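You operate a simulated robot arm through the tools that you are given. There is no shell and no other tool.

The job below is to be done with a simulated robot arm. You get a single attempt, and the scene is never put back.

Task
Set the controls near the top of the duplicator lid. At the end: the move knob is turned to plus five; the pressure lever is set to up; the speed lever is set to fast; the density lever is set to dark; whatever was shut is shut again. Leave all else as you found it, and nothing knocked over. The density lever goes to its stop. The pressure lever goes to its stop. The speed lever goes to its stop.

The check looks at the end state, three seconds after you hand in, the way a careful person would. Anything else that was tipped, shoved, dropped, spilled or broken makes it a failure. Lids that push on must go on centred and level and be pressed home; caps that screw on are set level and turned clockwise until they are tight.

Robot
A 7-joint arm with a two-finger parallel gripper, fixed in place. Base frame: the origin is on the floor under the middle of its stand, x ahead of it, y to its left, z up; the work surface is at about z = 945. Readings come in mm, rad, newtons and seconds.
It reaches about 1372 mm from its shoulder. Its first joint turns from -2.601 to 2.601 rad. Payload 3.43 kg.
The tool frame sits at the grasp point between the pads (the TCP): z along the fingers, y along the line on which they close. The tips reach 30 mm beyond it. Largest opening 94 mm; finger width 28, thickness 10; the body of the gripper, 50 by 96 mm, starts 55 mm behind the TCP.
Orientation is that of the tool frame in the base frame, as [roll, pitch, yaw] about the fixed x, y, z axes, in that order (R = Rz(yaw) Ry(pitch) Rx(roll)). With the fingers straight down and closing along the base's y, the tool's x points along the base's -x, its y along +y and its z along -z.

Tools
- The arm moves only by the tool drive_tool. Its argument "commands" is a list of rows, each a list of 3 entries, a list of its own where there are three numbers: the shift along the tool's x, y, z in units of 25 mm (1.0 is 25 mm), then the turn, a rotation vector about the tool's x, y, z in units of 6 degrees (1.0 is 6 degrees), then the opening in per cent of the stroke, from 0 (shut) to 100 (fully open). In form: [[[dx, dy, dz], [ax, ay, az], gripper], ...]. A call has 1 to 20 rows; each row shifts and turns the commanded pose from where the row before left it, along the tool's axes as they then stand. A call with a number of a shift or a turn outside -1 to 1 is refused whole. A row lasts 0.2 s, in which the tool goes at most 50 mm and 0.15 rad; a call with a longer step from one row to the next is refused whole, and so is a gripper value outside its range. A pose out of reach is approached as far as the arm can. The call stops where the force on the tool passes 40 N (or 10 N more than at its start, if that is more) or the arm is blocked; 0.2 s more then pass. Each finger travels about 45 mm/s and halts on what it meets, pressing with about 29 N; the grip force reading is that of the motor and also rises with nothing between the fingers. The clock runs only during rows and for 0.2 s after the last one: add rows that do not move to give the fingers time. The reply holds the time, the measured pose of the TCP, the force on the tool along the base axes, the opening and the grip force, in the units named above and with some noise, with the torque about the TCP (base axes, N m) and any sound that the robot's microphone picked up.
- Cameras (640 x 400 px; columns grow to the right, rows downward): "scene" is fixed at [218.7, 650.4, 1521.4]; the picture's right is [-0.86, -0.51, 0.00], its down [-0.18, 0.31, -0.93] and it looks along [0.48, -0.80, -0.36] (base axes); focal length 311 px, centre (320, 200). "wrist" rides on the gripper at [76, 14, -103] in the tool frame; the picture's right is [-0.18, 0.98, 0.00], its down [-0.75, -0.14, -0.64] and it looks along [-0.63, -0.12, 0.77] (tool axes); focal length 243 px, centre (320, 200). There is no depth. A picture from a camera that has moved, and an enlarged one, comes with that camera's place and axes in the base frame and with its lens.
- camera(camera): a new picture of that camera. No time passes.
- enlarge(camera, box): a new picture of the part [left, top, right, bottom] of that camera's present view, enlarged. No time passes.
- hand_in(): hands the job in; it is judged then, once.

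Places have to be worked out from the pictures, the camera data and where the tool is seen. Open the gripper and draw the arm clear of the work before you hand the job in, unless the task says otherwise.

The tools are called as name(argument=value, ...) on one line, values as JSON. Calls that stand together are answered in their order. drive_tool: Moves the arm, as the interface text tells. Its arguments: {"type":"object","properties":{"commands":{"type":"array"}},"required":["commands"]} The other tools are called the same way: camera (camera) takes a picture; enlarge (camera, box) takes an enlarged picture of a part of a camera's view; hand_in () hands the job in.

At the start:

```text
time: 0.0
position: [647.0, -745.4, 1221.0]
ee_rot: [-3.141, 0.001, -3.14]
ft_force: [-0.1, 0.3, 0.3]
torque: [-0.03, -0.01, -0.03]
opening: 94.1
finger_force: 0.0
```

scene: 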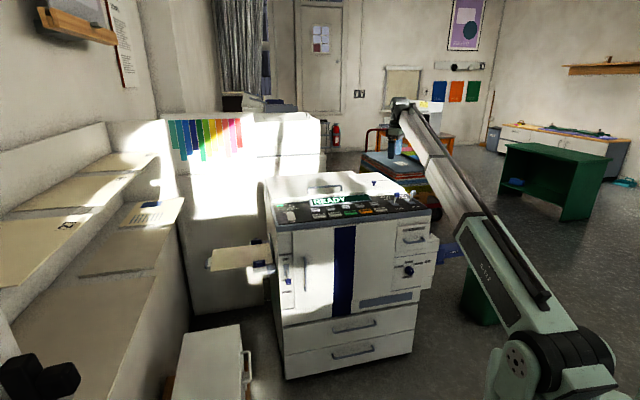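
wrist: 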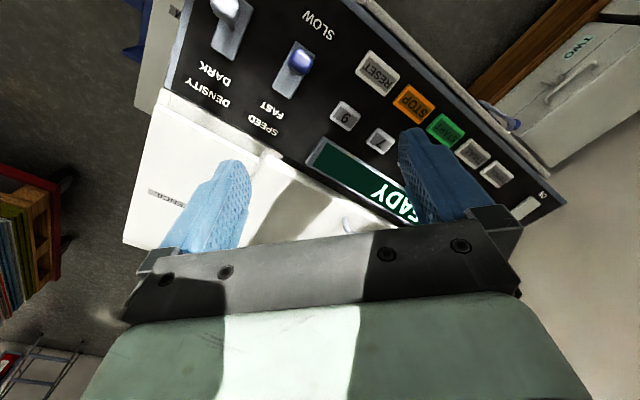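

The wrist view shows the control panel with speed and density levers; I'll take enlarged pictures of the duplicator from the scene camera and the wrist camera.

enlarge(camera="scene", box=[255, 160, 455, 285])

enlarge(camera="wrist", box=[120, 0, 560, 275])

enlarge(camera="scene", box=[340, 160, 440, 222])

```text
3.20 times, centred on (355, 222) of scene
camera zoom: at [218.7, 650.4, 1521.4], right [-0.86, -0.51, 0.0], down [-0.18, 0.31, -0.93], along [0.48, -0.8, -0.36], focal length 996 px, centre (208, 128)
```

zoom: 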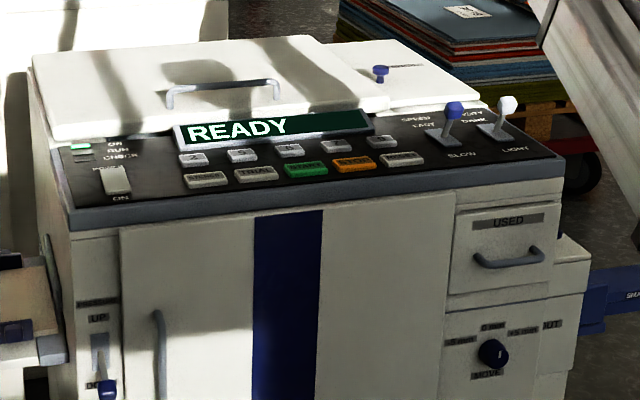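

```text
1.45 times, centred on (340, 138) of wrist
camera zoom: at [571.2, -731.9, 1325.3], right [0.18, 0.98, 0.0], down [0.75, -0.14, 0.64], along [0.63, -0.12, -0.77], focal length 353 px, centre (291, 291)
```

zoom: 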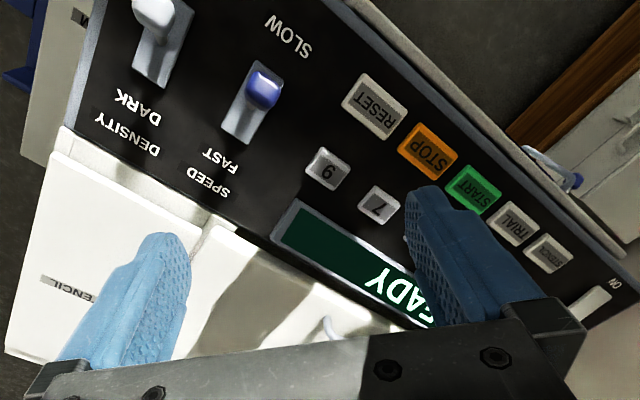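

```text
6.40 times, centred on (390, 191) of scene
camera zoom: at [218.7, 650.4, 1521.4], right [-0.86, -0.51, 0.0], down [-0.18, 0.31, -0.93], along [0.48, -0.8, -0.36], focal length 1991 px, centre (-128, 258)
```

zoom: 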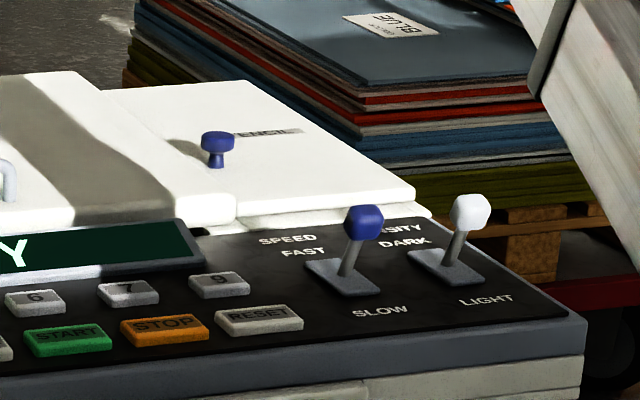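

The machine's front faces the arm, rotated about 45°. I'll zoom in on the move knob and the pressure lever in the scene view.

enlarge(camera="scene", box=[390, 245, 440, 276])

enlarge(camera="scene", box=[255, 245, 319, 305])

enlarge(camera="scene", box=[260, 170, 360, 232])

enlarge(camera="scene", box=[380, 215, 480, 300])

```text
12.80 times, centred on (415, 260) of scene
camera zoom: at [218.7, 650.4, 1521.4], right [-0.86, -0.51, 0.0], down [-0.18, 0.31, -0.93], along [0.48, -0.8, -0.36], focal length 3982 px, centre (-896, -574)
```

zoom: 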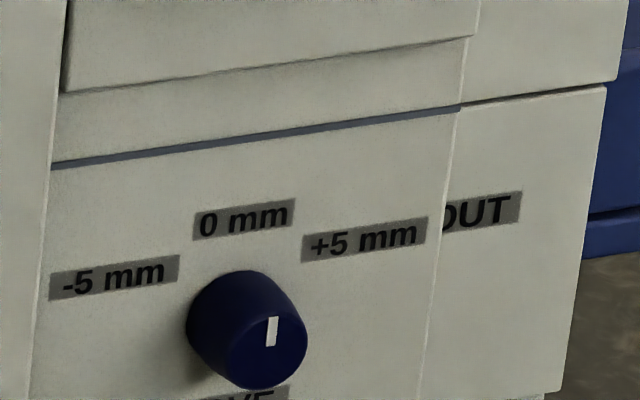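

```text
6.67 times, centred on (287, 275) of scene
camera zoom: at [218.7, 650.4, 1521.4], right [-0.86, -0.51, 0.0], down [-0.18, 0.31, -0.93], along [0.48, -0.8, -0.36], focal length 2074 px, centre (540, -300)
```

zoom: 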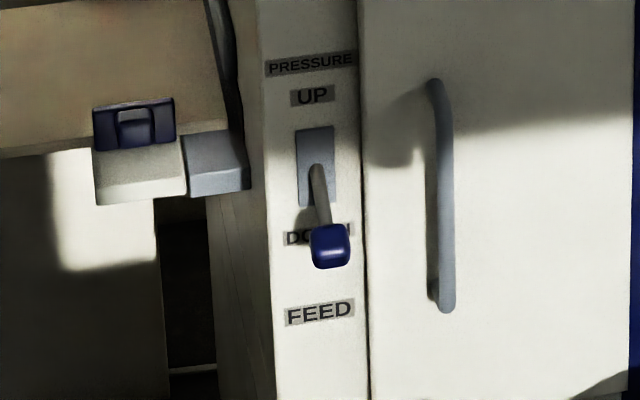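

```text
6.40 times, centred on (310, 201) of scene
camera zoom: at [218.7, 650.4, 1521.4], right [-0.86, -0.51, 0.0], down [-0.18, 0.31, -0.93], along [0.48, -0.8, -0.36], focal length 1991 px, centre (384, 194)
```

zoom: 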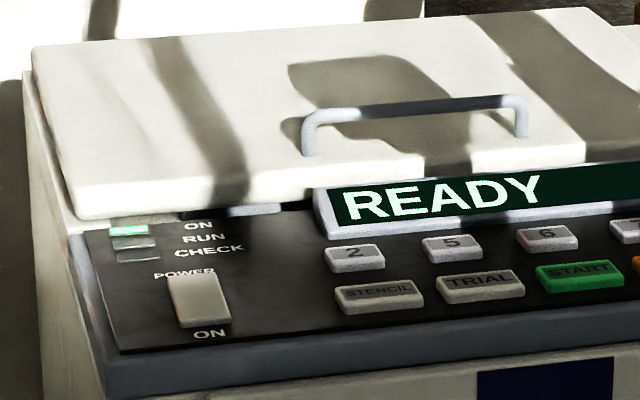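

```text
4.71 times, centred on (430, 258) of scene
camera zoom: at [218.7, 650.4, 1521.4], right [-0.86, -0.51, 0.0], down [-0.18, 0.31, -0.93], along [0.48, -0.8, -0.36], focal length 1464 px, centre (-198, -71)
```

zoom: 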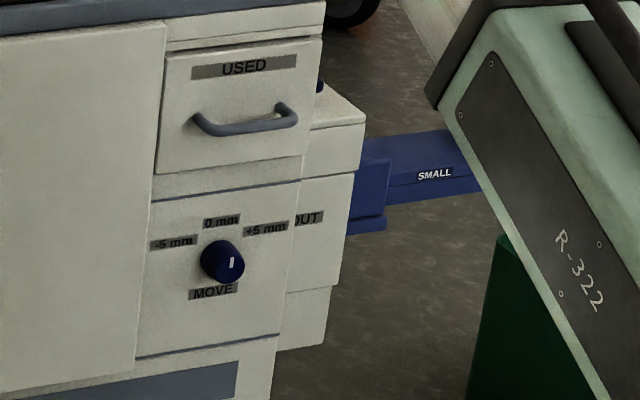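

The levers appear at about speed slot (645,-784,945) and density slot (588,-854,945), with the machine's front normal facing about (-0.71,0.71). I'll back away toward the robot and turn the tool about 45° so the camera faces the panel squarely.

drive_tool(commands=[[[0.955, 0.371, 0], [0, 0, 0], 50], [[0.955, 0.371, 0], [0, 0, 0], 0], [[0.955, 0.371, 0], [0, 0, 0], 0], [[0.955, 0.371, 0], [0, 0, 0], 0], [[0.955, 0.371, 0], [0, 0, 0], 0], [[0.955, 0.371, 0], [0, 0, 0], 0], [[0.955, 0.371, 0], [0, 0, 0], 0], [[0, 0, 0], [0, 0, 0.94], 0], [[0, 0, 0], [0, 0, 0.94], 0], [[0, 0, 0], [0, 0, 0.94], 0], [[0, 0, 0], [0, 0, 0.94], 0], [[0, 0, 0], [0, 0, 0.94], 0], [[0, 0, 0], [0, 0, 0.94], 0], [[0, 0, 0], [0, 0, 0.94], 0], [[0, 0, 0], [0, 0, 0.94], 0], [[0, 0, 0], [0, 0, 0], 0], [[0, 0, 0], [0, 0, 0], 0]])

camera(camera="wrist")

camera(camera="scene")

```text
time: 2.5
position: [488.3, -693.0, 1194.1]
ee_rot: [-3.13, 0.018, 2.743]
ft_force: [0.1, -0.9, -0.8]
torque: [0.04, -0.05, 0.05]
opening: 0.2
finger_force: 29.2
out of reach, approached as far as the arm can: row 5, 6, 7
stopped in row 12: the force on the tool passed its limit at 60 N (the readings are from after the stop); the commanded pose is now the measured one
```

```text
taken
camera wrist: at [422.6, -648.9, 1296.7], right [0.55, 0.83, -0.01], down [0.63, -0.41, 0.66], along [0.54, -0.37, -0.75], focal length 243 px, centre (320, 200)
```

wrist: 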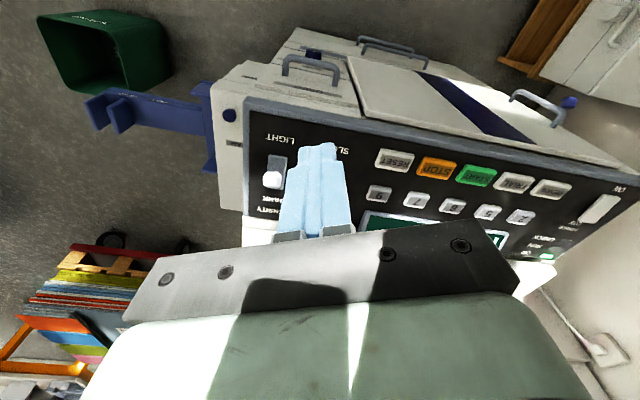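

```text
taken
```

scene: 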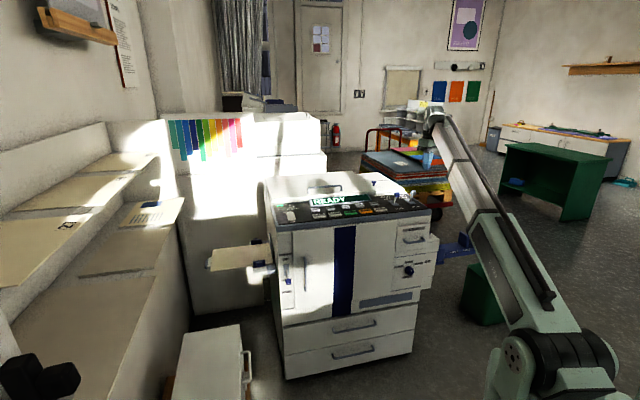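

The arm stopped mid-turn (inertia/reach limit, nothing near the tool). I'll enlarge the wrist view to see the levers and the front objects before continuing the turn more gently.

enlarge(camera="wrist", box=[200, 80, 360, 240])

drive_tool(commands=[[[0, 0, -0.2], [0, 0, 0.3], 0], [[0, 0, -0.2], [0, 0, 0.3], 0], [[0, 0, 0], [0, 0, 0.3], 0], [[0, 0, 0], [0, 0, 0.3], 0], [[0, 0, 0], [0, 0, 0.3], 0], [[0, 0, 0], [0, 0, 0.3], 0]])

```text
2.50 times, centred on (280, 160) of wrist
camera zoom: at [422.6, -648.9, 1296.7], right [0.55, 0.83, -0.01], down [0.63, -0.41, 0.66], along [0.54, -0.37, -0.75], focal length 606 px, centre (420, 300)
```

zoom: 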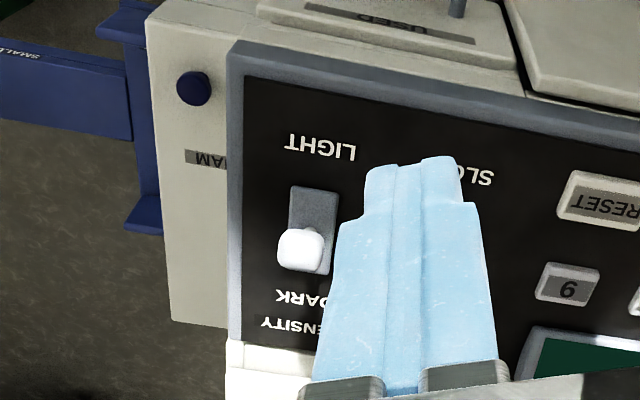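

```text
time: 3.0
position: [489.6, -695.5, 1200.1]
ee_rot: [-3.127, 0.024, 2.709]
ft_force: [4.3, -1.8, -7.2]
torque: [-0.24, 0.16, -0.1]
opening: 0.0
finger_force: 28.9
stopped in row 2: the force on the tool passed its limit at 47 N (the readings are from after the stop); the commanded pose is now the measured one
```

Another stop without visible contact; I'll look at the scene closely to see whether anything on the arm touches something.

enlarge(camera="scene", box=[380, 80, 640, 400])

camera(camera="wrist")

```text
1.25 times, centred on (510, 240) of scene
camera zoom: at [218.7, 650.4, 1521.4], right [-0.86, -0.51, 0.0], down [-0.18, 0.31, -0.93], along [0.48, -0.8, -0.36], focal length 389 px, centre (82, 150)
```

zoom: 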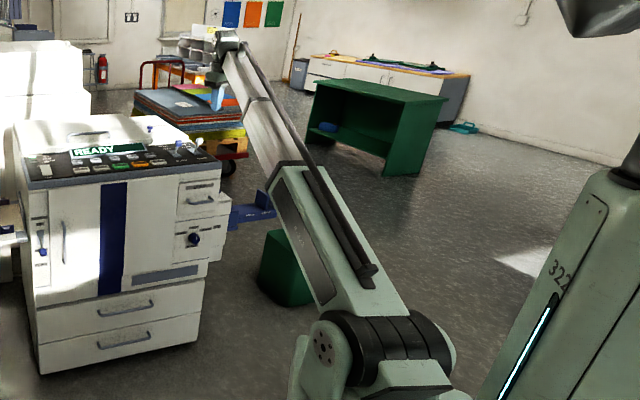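

```text
taken
camera wrist: at [424.1, -647.7, 1301.7], right [0.58, 0.82, -0.01], down [0.62, -0.43, 0.66], along [0.54, -0.39, -0.75], focal length 243 px, centre (320, 200)
```

wrist: 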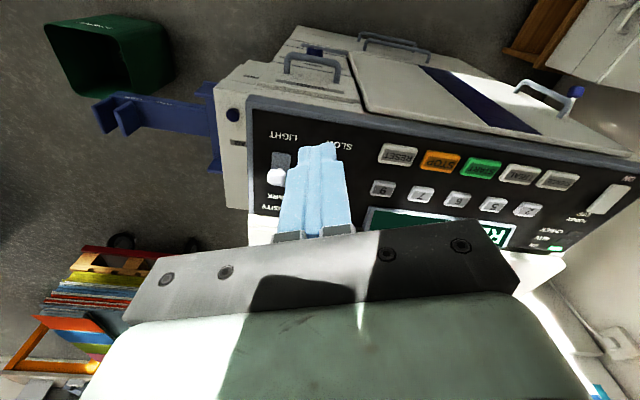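

Nothing visible touches the arm. I'll issue a couple of still rows to read the resting force.

drive_tool(commands=[[[0, 0, 0], [0, 0, 0], 0], [[0, 0, 0], [0, 0, 0], 0]])

```text
time: 3.6
position: [488.1, -695.0, 1199.9]
ee_rot: [-3.128, 0.023, 2.712]
ft_force: [3.5, -5.4, -11.5]
torque: [-0.05, -0.29, 0.09]
opening: 0.0
finger_force: 28.5
```

The force reading isn't near zero yet; I'll hold a little longer to see if it decays.

drive_tool(commands=[[[0, 0, 0], [0, 0, 0], 0], [[0, 0, 0], [0, 0, 0], 0], [[0, 0, 0], [0, 0, 0], 0], [[0, 0, 0], [0, 0, 0], 0], [[0, 0, 0], [0, 0, 0], 0]])

```text
time: 4.8
position: [489.2, -694.7, 1200.0]
ee_rot: [-3.127, 0.025, 2.713]
ft_force: [3.5, -6.3, -15.5]
torque: [0.01, -0.48, 0.22]
opening: 0.0
finger_force: 29.3
```

Force builds up while holding still, which suggests a joint limit (or the arm's link) is being pressed. I'll move outward, back toward the start, and watch the force.

drive_tool(commands=[[[-0.8, 0, -0.2], [0, 0, 0], 0], [[-0.8, 0, -0.2], [0, 0, 0], 0], [[-0.8, 0, 0], [0, 0, 0], 0], [[0, 0, 0], [0, 0, 0], 0], [[0, 0, 0], [0, 0, 0], 0]])

```text
time: 6.0
position: [543.1, -719.9, 1212.9]
ee_rot: [-3.127, 0.023, 2.712]
ft_force: [-1.2, -0.5, -1.1]
torque: [-0.03, 0.01, 0.02]
opening: 0.2
finger_force: 29.1
```

Force is back to near zero here. Now I'll turn the rest of the way in small steps.

drive_tool(commands=[[[-0.2, 0, 0], [0, 0, 0.5], 0], [[-0.2, 0, 0], [0, 0, 0.5], 0], [[0, 0, 0], [0, 0, 0.5], 0], [[0, 0, 0], [0, 0, 0.5], 0], [[0, 0, 0], [0, 0, 0.5], 0], [[0, 0, 0], [0, 0, 0.5], 0], [[0, 0, 0], [0, 0, 0.4], 0], [[0, 0, 0], [0, 0, 0], 0]])

camera(camera="wrist")

```text
time: 7.8
position: [553.0, -723.6, 1211.5]
ee_rot: [-3.135, 0.026, 2.355]
ft_force: [0.0, 1.0, -0.7]
torque: [-0.01, 0.0, 0.01]
opening: 0.0
finger_force: 29.4
```

```text
taken
camera wrist: at [507.8, -657.4, 1313.3], right [0.83, 0.56, 0.0], down [0.42, -0.62, 0.66], along [0.37, -0.55, -0.75], focal length 243 px, centre (320, 200)
```

wrist: 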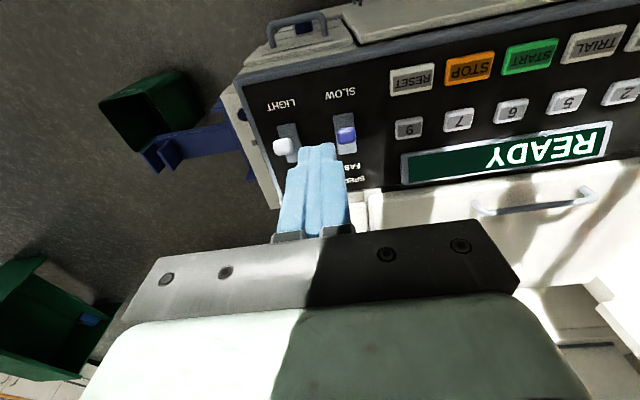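

The turn succeeded and the levers are visible; I'll enlarge them for position estimates.

enlarge(camera="wrist", box=[230, 70, 390, 200])

enlarge(camera="scene", box=[370, 170, 420, 211])

```text
3.08 times, centred on (310, 135) of wrist
camera zoom: at [507.8, -657.4, 1313.3], right [0.83, 0.56, 0.0], down [0.42, -0.62, 0.66], along [0.37, -0.55, -0.75], focal length 746 px, centre (351, 400)
```

zoom: 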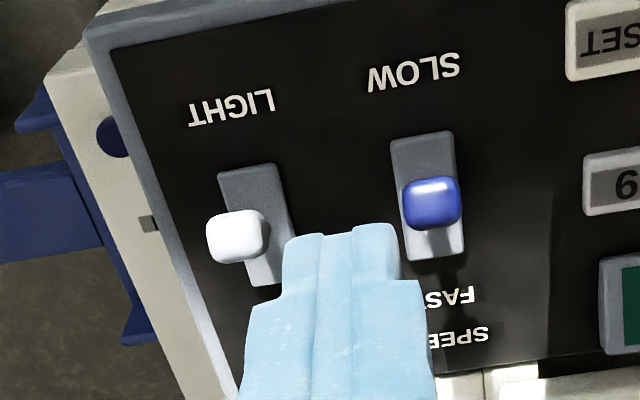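

```text
9.76 times, centred on (395, 190) of scene
camera zoom: at [218.7, 650.4, 1521.4], right [-0.86, -0.51, 0.0], down [-0.18, 0.31, -0.93], along [0.48, -0.8, -0.36], focal length 3036 px, centre (-412, 293)
```

zoom: 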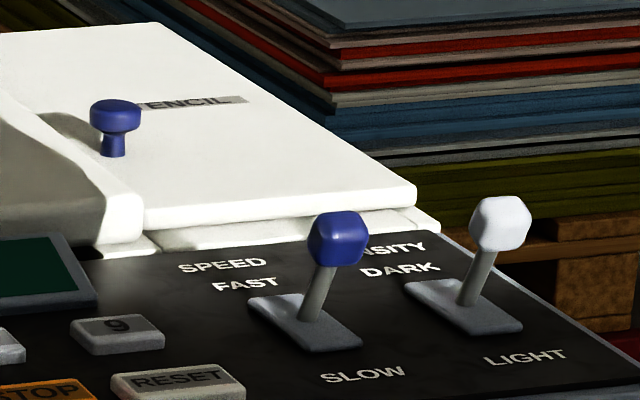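

Triangulating: speed knob ≈ (631,-772,990), density knob ≈ (565,-837,993), both currently tilted toward the front (SLOW/LIGHT), panel at z≈945. I'll move the closed fingers to a spot in front of the speed knob, at z≈1100 first.

drive_tool(commands=[[[-0.27, 0.136, 0.74], [0, 0, 0], 0], [[-0.27, 0.136, 0.74], [0, 0, 0], 0], [[-0.27, 0.136, 0.74], [0, 0, 0], 0], [[-0.27, 0.136, 0.74], [0, 0, 0], 0], [[-0.27, 0.136, 0.74], [0, 0, 0], 0], [[-0.27, 0.136, 0.74], [0, 0, 0], 0], [[0, 0, 0], [0, 0, 0], 0]])

camera(camera="wrist")

camera(camera="scene")

```text
time: 9.4
position: [596.9, -742.2, 1103.4]
ee_rot: [-3.138, 0.027, 2.357]
ft_force: [-0.1, 0.1, -0.3]
torque: [-0.02, -0.01, -0.02]
opening: 0.1
finger_force: 28.5
```

```text
taken
camera wrist: at [551.5, -674.9, 1203.9], right [0.83, 0.56, 0.0], down [0.42, -0.62, 0.66], along [0.37, -0.55, -0.75], focal length 243 px, centre (320, 200)
```

wrist: 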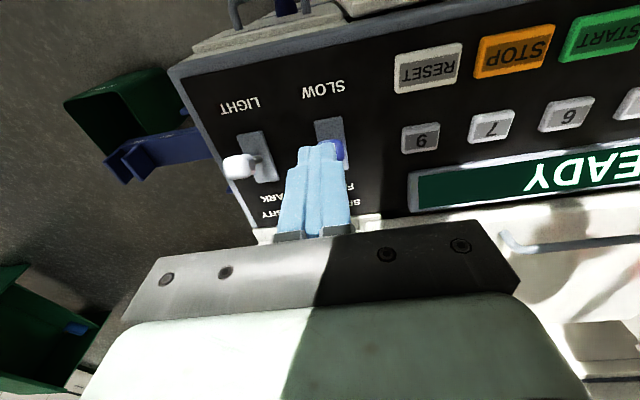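

```text
taken
```

scene: 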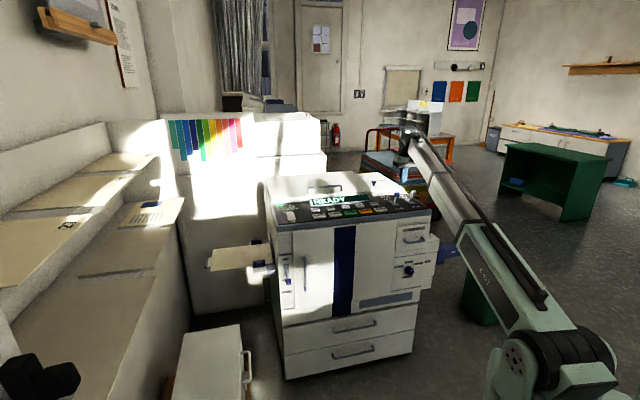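

I'll enlarge both views to check the fingertip alignment with the speed lever.

enlarge(camera="scene", box=[370, 130, 434, 210])

enlarge(camera="wrist", box=[210, 60, 410, 240])

```text
5.00 times, centred on (402, 170) of scene
camera zoom: at [218.7, 650.4, 1521.4], right [-0.86, -0.51, 0.0], down [-0.18, 0.31, -0.93], along [0.48, -0.8, -0.36], focal length 1556 px, centre (-90, 350)
```

zoom: 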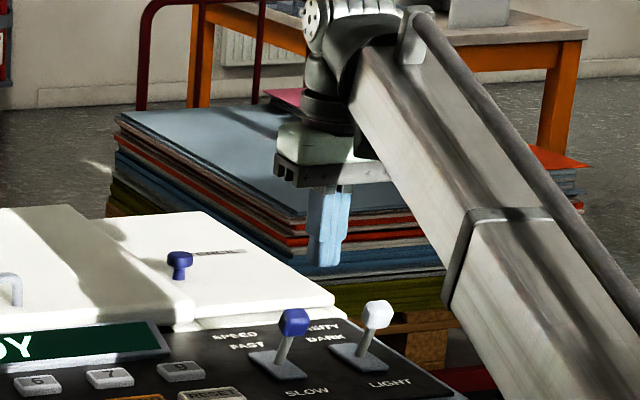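

```text
2.22 times, centred on (310, 150) of wrist
camera zoom: at [551.5, -674.9, 1203.9], right [0.83, 0.56, 0.0], down [0.42, -0.62, 0.66], along [0.37, -0.55, -0.75], focal length 539 px, centre (342, 311)
```

zoom: 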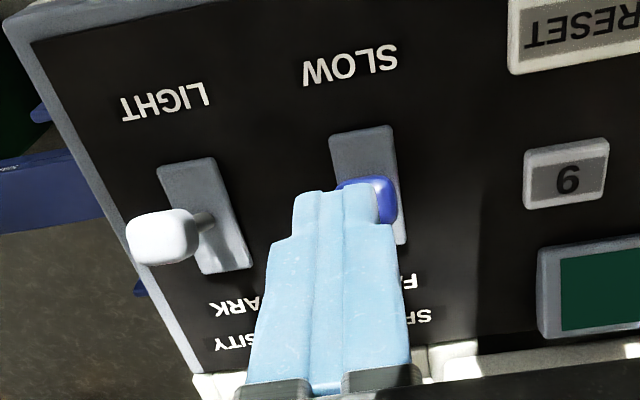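

Finger and knob agree well: knob centre ≈ (631,-772,988), fingers in line with it and ~18 mm in front. I'll descend to z≈999 in front of the knob and check.

drive_tool(commands=[[[0, 0.05, 0.7], [0, 0, 0], 0], [[0, 0.05, 0.7], [0, 0, 0], 0], [[0, 0, 0.7], [0, 0, 0], 0], [[0, 0, 0.7], [0, 0, 0], 0], [[0, 0, 0.7], [0, 0, 0], 0], [[0, 0, 0.7], [0, 0, 0], 0], [[0, 0, 0], [0, 0, 0], 0]])

enlarge(camera="scene", box=[370, 150, 434, 210])

camera(camera="wrist")

```text
time: 11.0
position: [601.1, -742.5, 996.2]
ee_rot: [-3.136, 0.028, 2.356]
ft_force: [0.5, -0.1, 0.8]
torque: [-0.01, 0.01, 0.0]
opening: 0.0
finger_force: 29.7
```

```text
6.67 times, centred on (402, 180) of scene
camera zoom: at [218.7, 650.4, 1521.4], right [-0.86, -0.51, 0.0], down [-0.18, 0.31, -0.93], along [0.48, -0.8, -0.36], focal length 2074 px, centre (-227, 333)
```

zoom: 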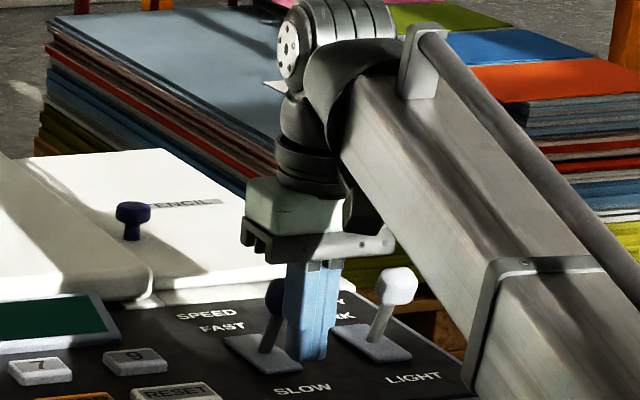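

```text
taken
camera wrist: at [555.5, -675.5, 1098.2], right [0.83, 0.56, 0.0], down [0.42, -0.62, 0.66], along [0.37, -0.55, -0.75], focal length 243 px, centre (320, 200)
```

wrist: 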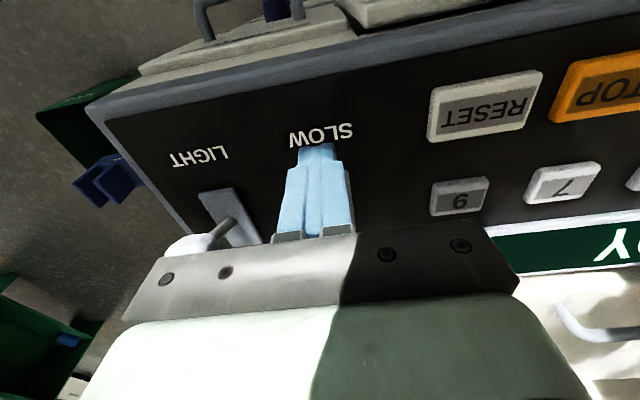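

The fingers are directly in front of the speed lever. Now I push along the machine's depth (tool -x) toward FAST in small steps.

drive_tool(commands=[[[-0.3, 0, 0], [0, 0, 0], 0], [[-0.3, 0, 0], [0, 0, 0], 0], [[-0.2, 0, 0], [0, 0, 0], 0], [[-0.2, 0, 0], [0, 0, 0], 0], [[-0.2, 0, 0], [0, 0, 0], 0], [[-0.2, 0, 0], [0, 0, 0], 0], [[0, 0, 0], [0, 0, 0], 0]])

enlarge(camera="scene", box=[370, 150, 434, 210])

```text
time: 12.6
position: [624.4, -766.7, 998.4]
ee_rot: [-3.136, 0.028, 2.356]
ft_force: [-0.2, -0.3, 0.2]
torque: [0.0, 0.01, 0.02]
opening: 0.1
finger_force: 29.0
```

```text
6.67 times, centred on (402, 180) of scene
camera zoom: at [218.7, 650.4, 1521.4], right [-0.86, -0.51, 0.0], down [-0.18, 0.31, -0.93], along [0.48, -0.8, -0.36], focal length 2074 px, centre (-227, 333)
```

zoom: 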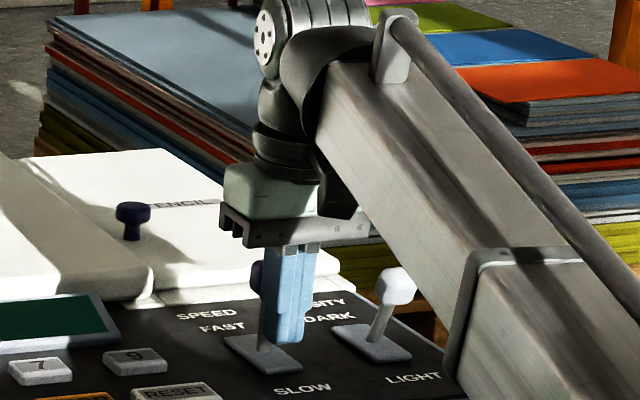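

The lever follows; it's about upright now. I keep pushing in small steps until the stop shows up as force.

drive_tool(commands=[[[-0.16, 0, 0], [0, 0, 0], 0], [[-0.16, 0, 0], [0, 0, 0], 0], [[-0.16, 0, 0], [0, 0, 0], 0], [[-0.16, 0, 0], [0, 0, 0], 0], [[0, 0, 0], [0, 0, 0], 0]])

enlarge(camera="scene", box=[370, 150, 434, 210])

```text
time: 13.8
position: [636.3, -777.4, 999.0]
ee_rot: [-3.136, 0.026, 2.357]
ft_force: [-1.0, 1.8, 0.9]
torque: [0.04, 0.03, 0.0]
opening: 0.0
finger_force: 28.2
```

```text
6.67 times, centred on (402, 180) of scene
camera zoom: at [218.7, 650.4, 1521.4], right [-0.86, -0.51, 0.0], down [-0.18, 0.31, -0.93], along [0.48, -0.8, -0.36], focal length 2074 px, centre (-227, 333)
```

zoom: 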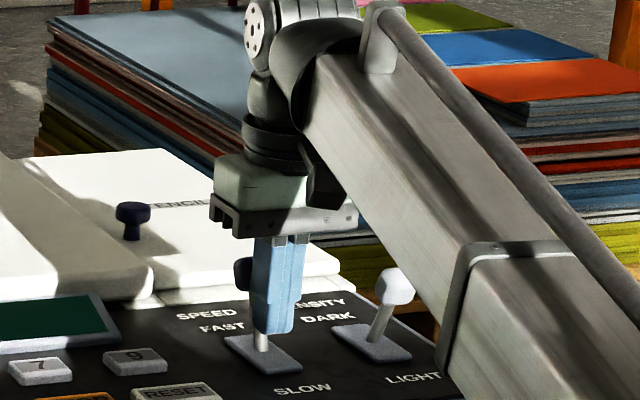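

Still little resistance; the lever leans back now. I continue in small steps.

drive_tool(commands=[[[-0.12, 0, 0], [0, 0, 0], 0], [[-0.12, 0, 0], [0, 0, 0], 0], [[-0.12, 0, 0], [0, 0, 0], 0], [[0, 0, 0], [0, 0, 0], 0]])

enlarge(camera="scene", box=[370, 150, 434, 210])

```text
time: 14.5
position: [637.5, -779.0, 1000.5]
ee_rot: [-3.137, 0.013, 2.353]
ft_force: [-6.1, 6.3, 6.7]
torque: [0.1, 0.14, 0.03]
opening: 0.0
finger_force: 28.7
stopped in row 3: the force on the tool passed its limit at 42 N (the readings are from after the stop); the commanded pose is now the measured one
```

```text
6.67 times, centred on (402, 180) of scene
camera zoom: at [218.7, 650.4, 1521.4], right [-0.86, -0.51, 0.0], down [-0.18, 0.31, -0.93], along [0.48, -0.8, -0.36], focal length 2074 px, centre (-227, 333)
```

zoom: 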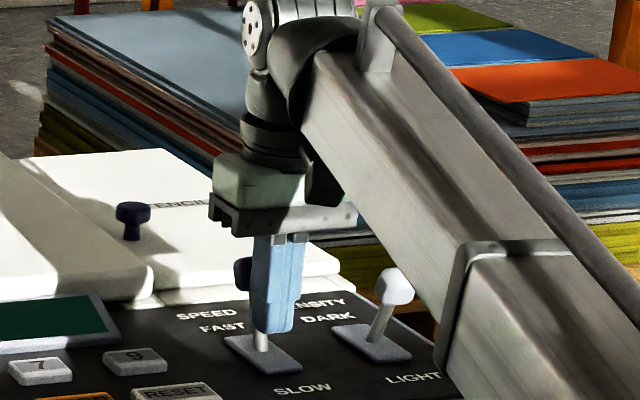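

The speed lever hit its stop (42 N at F≈1001 as predicted). I back off 55 mm toward the front, then slide sideways about 93 mm to be in front of the density lever.

drive_tool(commands=[[[0.3, 0, 0], [0, 0, 0], 0], [[0.6, 0, 0], [0, 0, 0], 0], [[0.7, 0, 0], [0, 0, 0], 0], [[0.6, 0, 0], [0, 0, 0], 0], [[0, -0.7, 0], [0, 0, 0], 0], [[0, -0.8, 0], [0, 0, 0], 0], [[0, -0.8, 0], [0, 0, 0], 0], [[0, -0.8, 0], [0, 0, 0], 0], [[0, -0.62, 0], [0, 0, 0], 0], [[0, 0, 0], [0, 0, 0], 0]])

camera(camera="wrist")

enlarge(camera="scene", box=[370, 150, 434, 210])

```text
time: 16.7
position: [533.2, -807.5, 997.1]
ee_rot: [-3.136, 0.013, 2.354]
ft_force: [-0.3, 0.5, -0.3]
torque: [0.02, -0.03, -0.03]
opening: 0.1
finger_force: 28.3
```

```text
taken
camera wrist: at [489.1, -740.5, 1100.9], right [0.83, 0.56, 0.0], down [0.43, -0.62, 0.65], along [0.37, -0.54, -0.76], focal length 243 px, centre (320, 200)
```

wrist: 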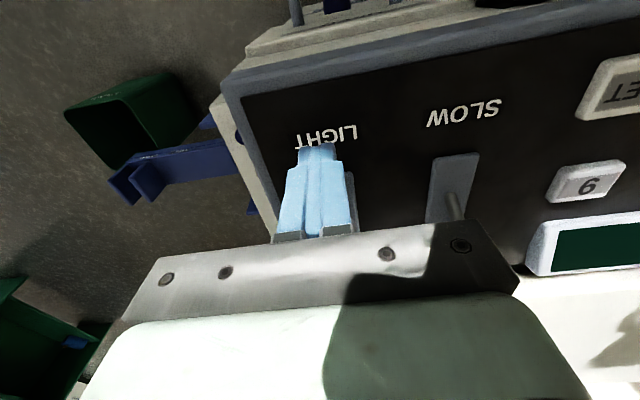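

```text
6.67 times, centred on (402, 180) of scene
camera zoom: at [218.7, 650.4, 1521.4], right [-0.86, -0.51, 0.0], down [-0.18, 0.31, -0.93], along [0.48, -0.8, -0.36], focal length 2074 px, centre (-227, 333)
```

zoom: 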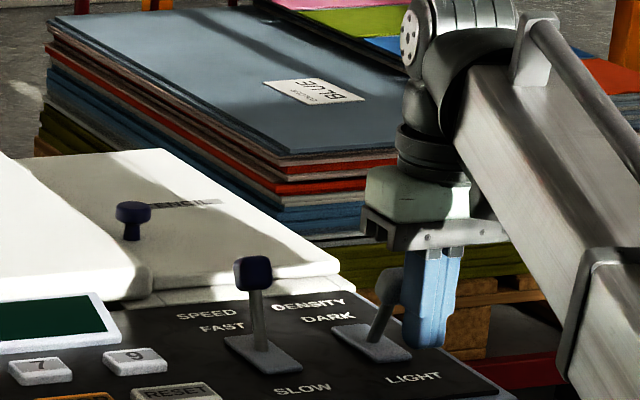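

The fingers sit in front of the density lever with the same relation as they had with the speed lever. I push it toward DARK until the stop.

drive_tool(commands=[[[-0.3, 0, 0], [0, 0, 0], 0], [[-0.3, 0, 0], [0, 0, 0], 0], [[-0.2, 0, 0], [0, 0, 0], 0], [[-0.2, 0, 0], [0, 0, 0], 0], [[-0.2, 0, 0], [0, 0, 0], 0], [[-0.2, 0, 0], [0, 0, 0], 0], [[-0.16, 0, 0], [0, 0, 0], 0], [[-0.16, 0, 0], [0, 0, 0], 0], [[-0.16, 0, 0], [0, 0, 0], 0], [[-0.16, 0, 0], [0, 0, 0], 0], [[-0.12, 0, 0], [0, 0, 0], 0], [[-0.12, 0, 0], [0, 0, 0], 0], [[-0.12, 0, 0], [0, 0, 0], 0], [[-0.12, 0, 0], [0, 0, 0], 0]])

enlarge(camera="scene", box=[370, 150, 434, 210])

```text
time: 19.6
position: [572.0, -844.3, 1000.1]
ee_rot: [-3.136, 0.0, 2.353]
ft_force: [-6.8, 6.0, 7.7]
torque: [0.14, 0.1, -0.01]
opening: 0.0
finger_force: 29.0
stopped in row 14: the force on the tool passed its limit at 43 N (the readings are from after the stop); the commanded pose is now the measured one
```

```text
6.67 times, centred on (402, 180) of scene
camera zoom: at [218.7, 650.4, 1521.4], right [-0.86, -0.51, 0.0], down [-0.18, 0.31, -0.93], along [0.48, -0.8, -0.36], focal length 2074 px, centre (-227, 333)
```

zoom: 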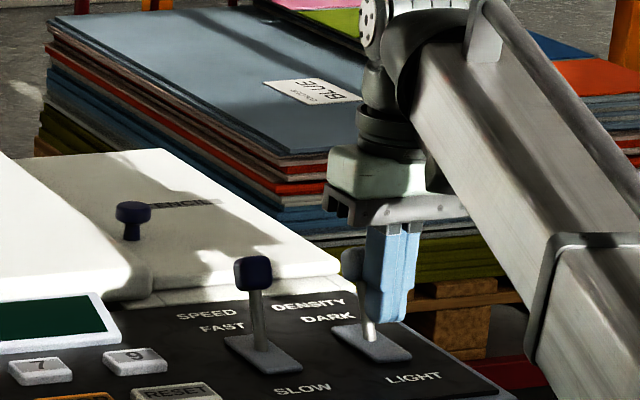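

Both top levers hit their stops. I back off and rise to about z=1120 for a check of both levers.

drive_tool(commands=[[[0.3, 0, 0], [0, 0, 0], 0], [[0.6, 0, 0], [0, 0, 0], 0], [[0.7, 0, 0], [0, 0, 0], 0], [[0.6, 0, 0], [0, 0, 0], 0], [[0, 0, -0.8], [0, 0, 0], 0], [[0, 0, -0.8], [0, 0, 0], 0], [[0, 0, -0.8], [0, 0, 0], 0], [[0, 0, -0.8], [0, 0, 0], 0], [[0, 0, -0.8], [0, 0, 0], 0], [[0, 0, -0.8], [0, 0, 0], 0], [[0, 0, 0], [0, 0, 0], 0]])

camera(camera="wrist")

enlarge(camera="scene", box=[370, 150, 434, 210])

```text
time: 22.0
position: [533.0, -803.8, 1117.7]
ee_rot: [-3.137, 0.002, 2.352]
ft_force: [0.5, 0.3, 0.1]
torque: [0.03, 0.0, -0.04]
opening: 0.1
finger_force: 28.8
```

```text
taken
camera wrist: at [490.3, -740.1, 1221.8], right [0.83, 0.56, 0.0], down [0.43, -0.63, 0.64], along [0.36, -0.53, -0.77], focal length 243 px, centre (320, 200)
```

wrist: 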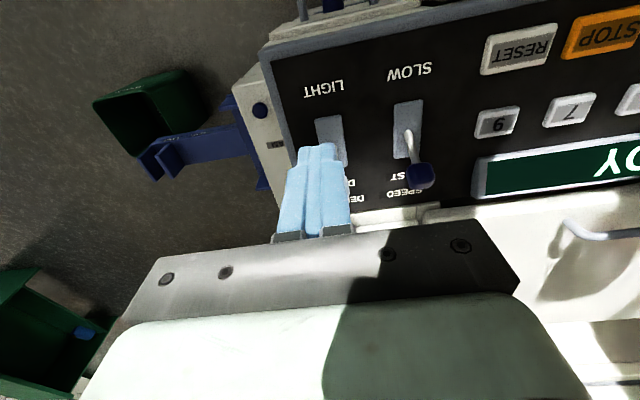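

```text
6.67 times, centred on (402, 180) of scene
camera zoom: at [218.7, 650.4, 1521.4], right [-0.86, -0.51, 0.0], down [-0.18, 0.31, -0.93], along [0.48, -0.8, -0.36], focal length 2074 px, centre (-227, 333)
```

zoom: 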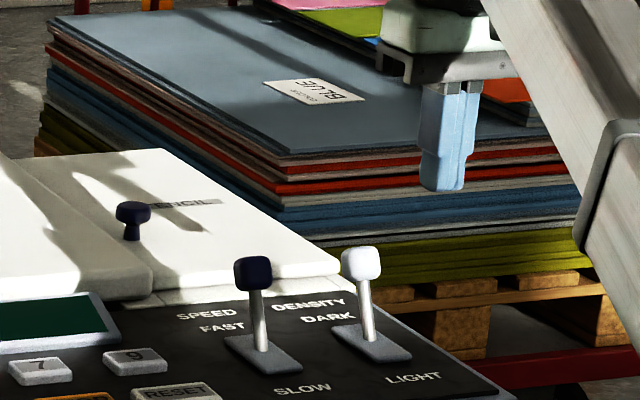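

Both levers now lean to FAST and DARK. Next I retreat from above the machine while tilting the tool toward horizontal (pointing at the machine's front).

drive_tool(commands=[[[0.3, 0, 0], [0, -1, 0], 0], [[0.298, 0, -0.03], [0, -1, 0], 0], [[0.293, 0, -0.062], [0, -1, 0], 0], [[0.285, 0, -0.093], [0, -1, 0], 0], [[0.274, 0, -0.122], [0, -1, 0], 0], [[0.26, 0, -0.15], [0, -1, 0], 0], [[0.243, 0, -0.176], [0, -1, 0], 0], [[0.223, 0, -0.2], [0, -1, 0], 0], [[0, 0, 0], [0, 0, 0], 0]])

camera(camera="scene")

camera(camera="wrist")

```text
time: 24.0
position: [490.1, -762.4, 1119.2]
ee_rot: [-3.134, 0.84, 2.358]
ft_force: [-0.5, -0.4, -0.1]
torque: [-0.02, 0.02, 0.0]
opening: 0.0
finger_force: 28.6
```

```text
taken
```

scene: 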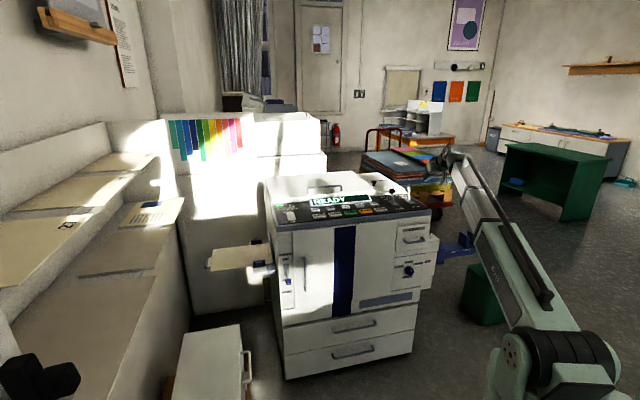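

```text
taken
camera wrist: at [412.0, -662.8, 1130.7], right [0.78, 0.61, 0.13], down [-0.08, -0.11, 0.99], along [0.62, -0.79, -0.04], focal length 243 px, centre (320, 200)
```

wrist: 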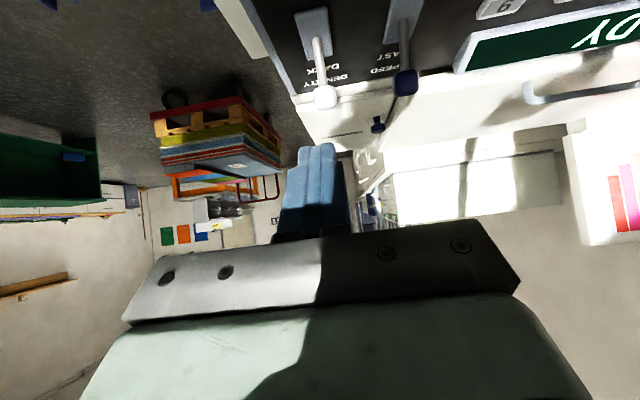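

The tilt works smoothly at 48°. I continue to horizontal while retreating another ~100 mm from the machine.

drive_tool(commands=[[[0.401, 0, -0.446], [0, -1, 0], 0], [[0.353, 0, -0.485], [0, -1, 0], 0], [[0.3, 0, -0.52], [0, -1, 0], 0], [[0.244, 0, -0.548], [0, -1, 0], 0], [[0.185, 0, -0.571], [0, -1, 0], 0], [[0.125, 0, -0.587], [0, -1, 0], 0], [[0.063, 0, -0.597], [0, -0.98, 0], 0], [[0, 0, 0], [0, 0, 0], 0]])

camera(camera="scene")

camera(camera="wrist")

```text
time: 25.8
position: [417.6, -689.2, 1117.8]
ee_rot: [-1.383, 1.565, -2.171]
ft_force: [-0.5, 0.1, 0.1]
torque: [0.01, 0.0, 0.01]
opening: 0.0
finger_force: 29.4
```

```text
taken
```

scene: 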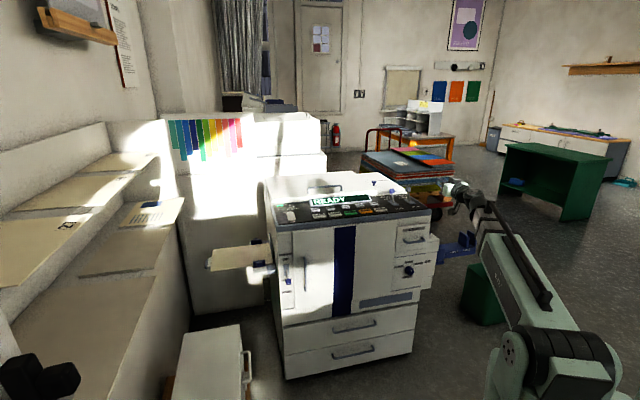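

```text
taken
camera wrist: at [355.6, -606.4, 1042.8], right [0.7, 0.69, 0.18], down [-0.55, 0.36, 0.75], along [0.46, -0.62, 0.63], focal length 243 px, centre (320, 200)
```

wrist: 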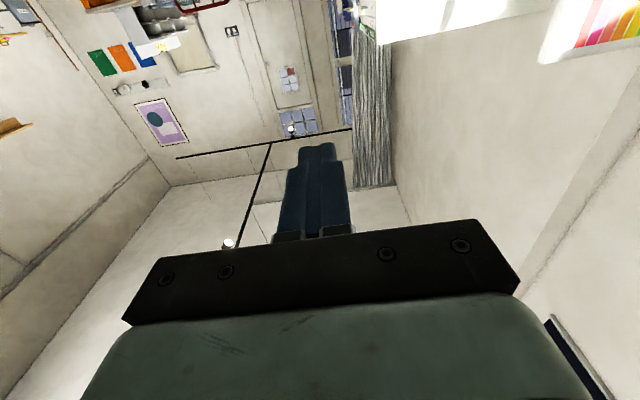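

The tool is horizontal, pointing at the front face. I descend along tool +x in front of the machine, watching force and pose.

drive_tool(commands=[[[0.9, 0, 0], [0, 0, 0], 0], [[0.9, 0, 0], [0, 0, 0], 0], [[0.9, 0, 0], [0, 0, 0], 0], [[0.9, 0, 0], [0, 0, 0], 0], [[0.9, 0, 0], [0, 0, 0], 0], [[0.9, 0, 0], [0, 0, 0], 0], [[0.9, 0, 0], [0, 0, 0], 0], [[0.9, 0, 0], [0, 0, 0], 0], [[0, 0, 0], [0, 0, 0], 0]])

camera(camera="scene")

camera(camera="wrist")

```text
time: 27.8
position: [416.7, -688.9, 938.6]
ee_rot: [-1.566, 1.566, -2.355]
ft_force: [0.4, 0.1, -0.3]
torque: [0.0, 0.0, 0.03]
opening: 0.1
finger_force: 29.3
```

```text
taken
```

scene: 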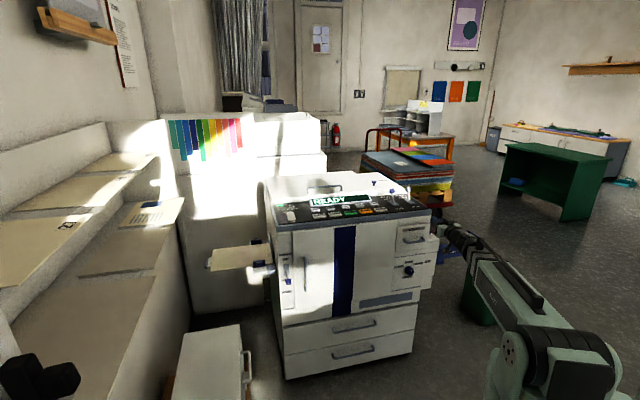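

```text
taken
camera wrist: at [354.8, -606.8, 863.5], right [0.7, 0.69, 0.18], down [-0.55, 0.36, 0.75], along [0.46, -0.62, 0.63], focal length 243 px, centre (320, 200)
```

wrist: 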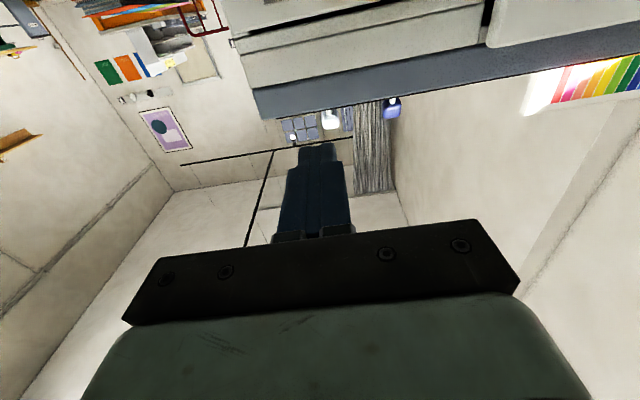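

Good. Continue descending to about z=700.

drive_tool(commands=[[[0.9, 0, 0], [0, 0, 0], 0], [[0.9, 0, 0], [0, 0, 0], 0], [[0.9, 0, 0], [0, 0, 0], 0], [[0.9, 0, 0], [0, 0, 0], 0], [[0.9, 0, 0], [0, 0, 0], 0], [[0.9, 0, 0], [0, 0, 0], 0], [[0.9, 0, 0], [0, 0, 0], 0], [[0.9, 0, 0], [0, 0, 0], 0], [[0.9, 0, 0], [0, 0, 0], 0], [[0.9, 0, 0], [0, 0, 0], 0], [[0, 0, 0], [0, 0, 0], 0]])

camera(camera="scene")

camera(camera="wrist")

```text
time: 30.2
position: [416.2, -690.9, 713.3]
ee_rot: [-1.58, 1.565, -2.369]
ft_force: [0.0, -0.8, -0.5]
torque: [0.01, -0.01, 0.0]
opening: 0.1
finger_force: 29.2
```

```text
taken
```

scene: 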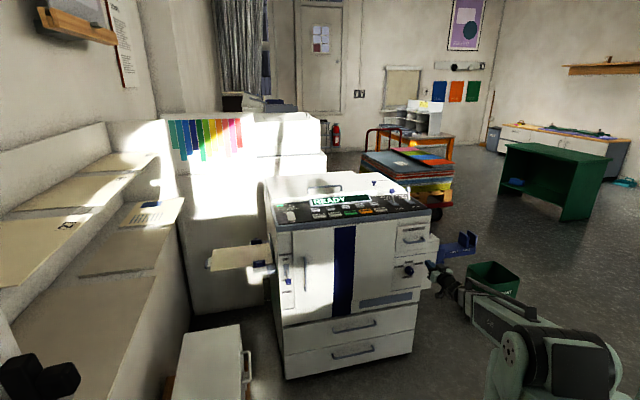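

```text
taken
camera wrist: at [353.9, -607.6, 638.6], right [0.7, 0.69, 0.18], down [-0.55, 0.36, 0.75], along [0.46, -0.63, 0.63], focal length 243 px, centre (320, 200)
```

wrist: 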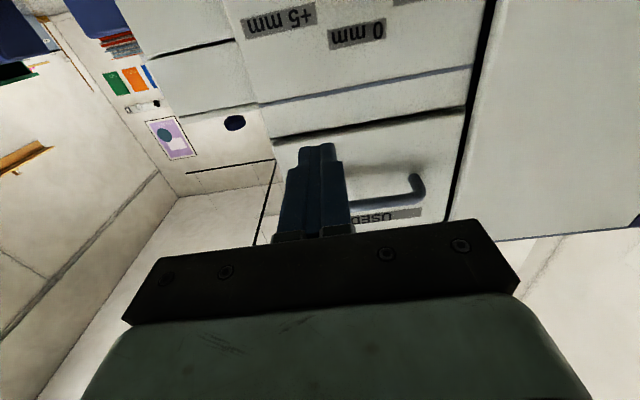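

The front controls come into view. The move knob axis should be near R≈160 (x≈525,y≈-742), z≈622; I move level with it, still ~85 mm away.

drive_tool(commands=[[[0.73, 0.3, 0], [0, 0, 0], 0], [[0.73, 0.3, 0], [0, 0, 0], 0], [[0.73, 0.3, 0], [0, 0, 0], 0], [[0.73, 0.3, 0], [0, 0, 0], 0], [[0.73, 0.3, 0], [0, 0, 0], 0], [[0, 0, 0], [0, 0, 0], 0]])

camera(camera="wrist")

enlarge(camera="scene", box=[380, 235, 460, 285])

```text
time: 31.6
position: [441.7, -662.0, 620.6]
ee_rot: [-1.553, 1.565, -2.342]
ft_force: [-0.2, 0.2, 0.6]
torque: [-0.01, 0.02, -0.01]
opening: 0.0
finger_force: 29.0
```

```text
taken
camera wrist: at [380.7, -579.9, 545.4], right [0.7, 0.69, 0.18], down [-0.55, 0.36, 0.75], along [0.46, -0.62, 0.63], focal length 243 px, centre (320, 200)
```

wrist: 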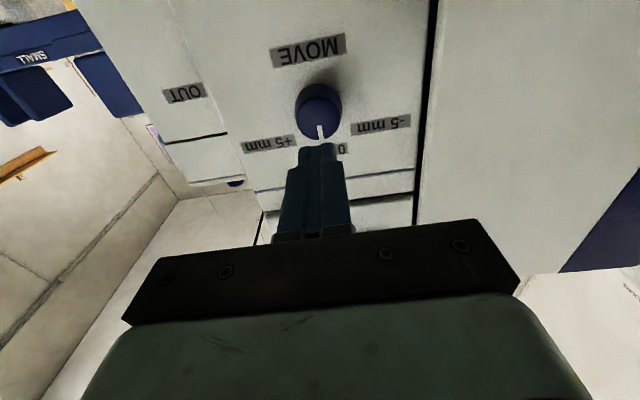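

```text
8.00 times, centred on (420, 260) of scene
camera zoom: at [218.7, 650.4, 1521.4], right [-0.86, -0.51, 0.0], down [-0.18, 0.31, -0.93], along [0.48, -0.8, -0.36], focal length 2489 px, centre (-480, -280)
```

zoom: 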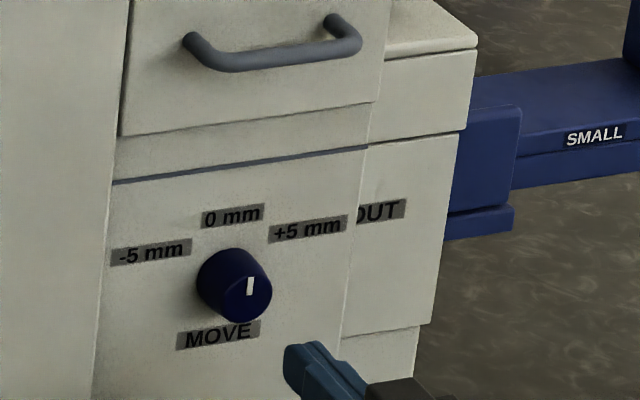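

I'll enlarge the wrist view around the knob.

enlarge(camera="wrist", box=[230, 30, 420, 160])

enlarge(camera="scene", box=[394, 252, 424, 282])

```text
3.08 times, centred on (325, 95) of wrist
camera zoom: at [380.7, -579.9, 545.4], right [0.7, 0.69, 0.18], down [-0.55, 0.36, 0.75], along [0.46, -0.62, 0.63], focal length 746 px, centre (305, 523)
```

zoom: 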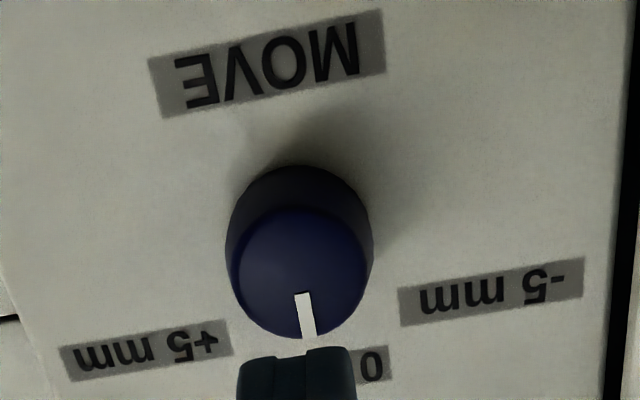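

```text
13.33 times, centred on (409, 267) of scene
camera zoom: at [218.7, 650.4, 1521.4], right [-0.86, -0.51, 0.0], down [-0.18, 0.31, -0.93], along [0.48, -0.8, -0.36], focal length 4148 px, centre (-867, -693)
```

zoom: 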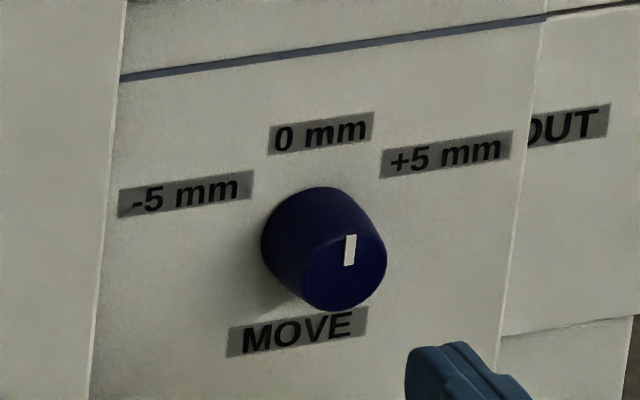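

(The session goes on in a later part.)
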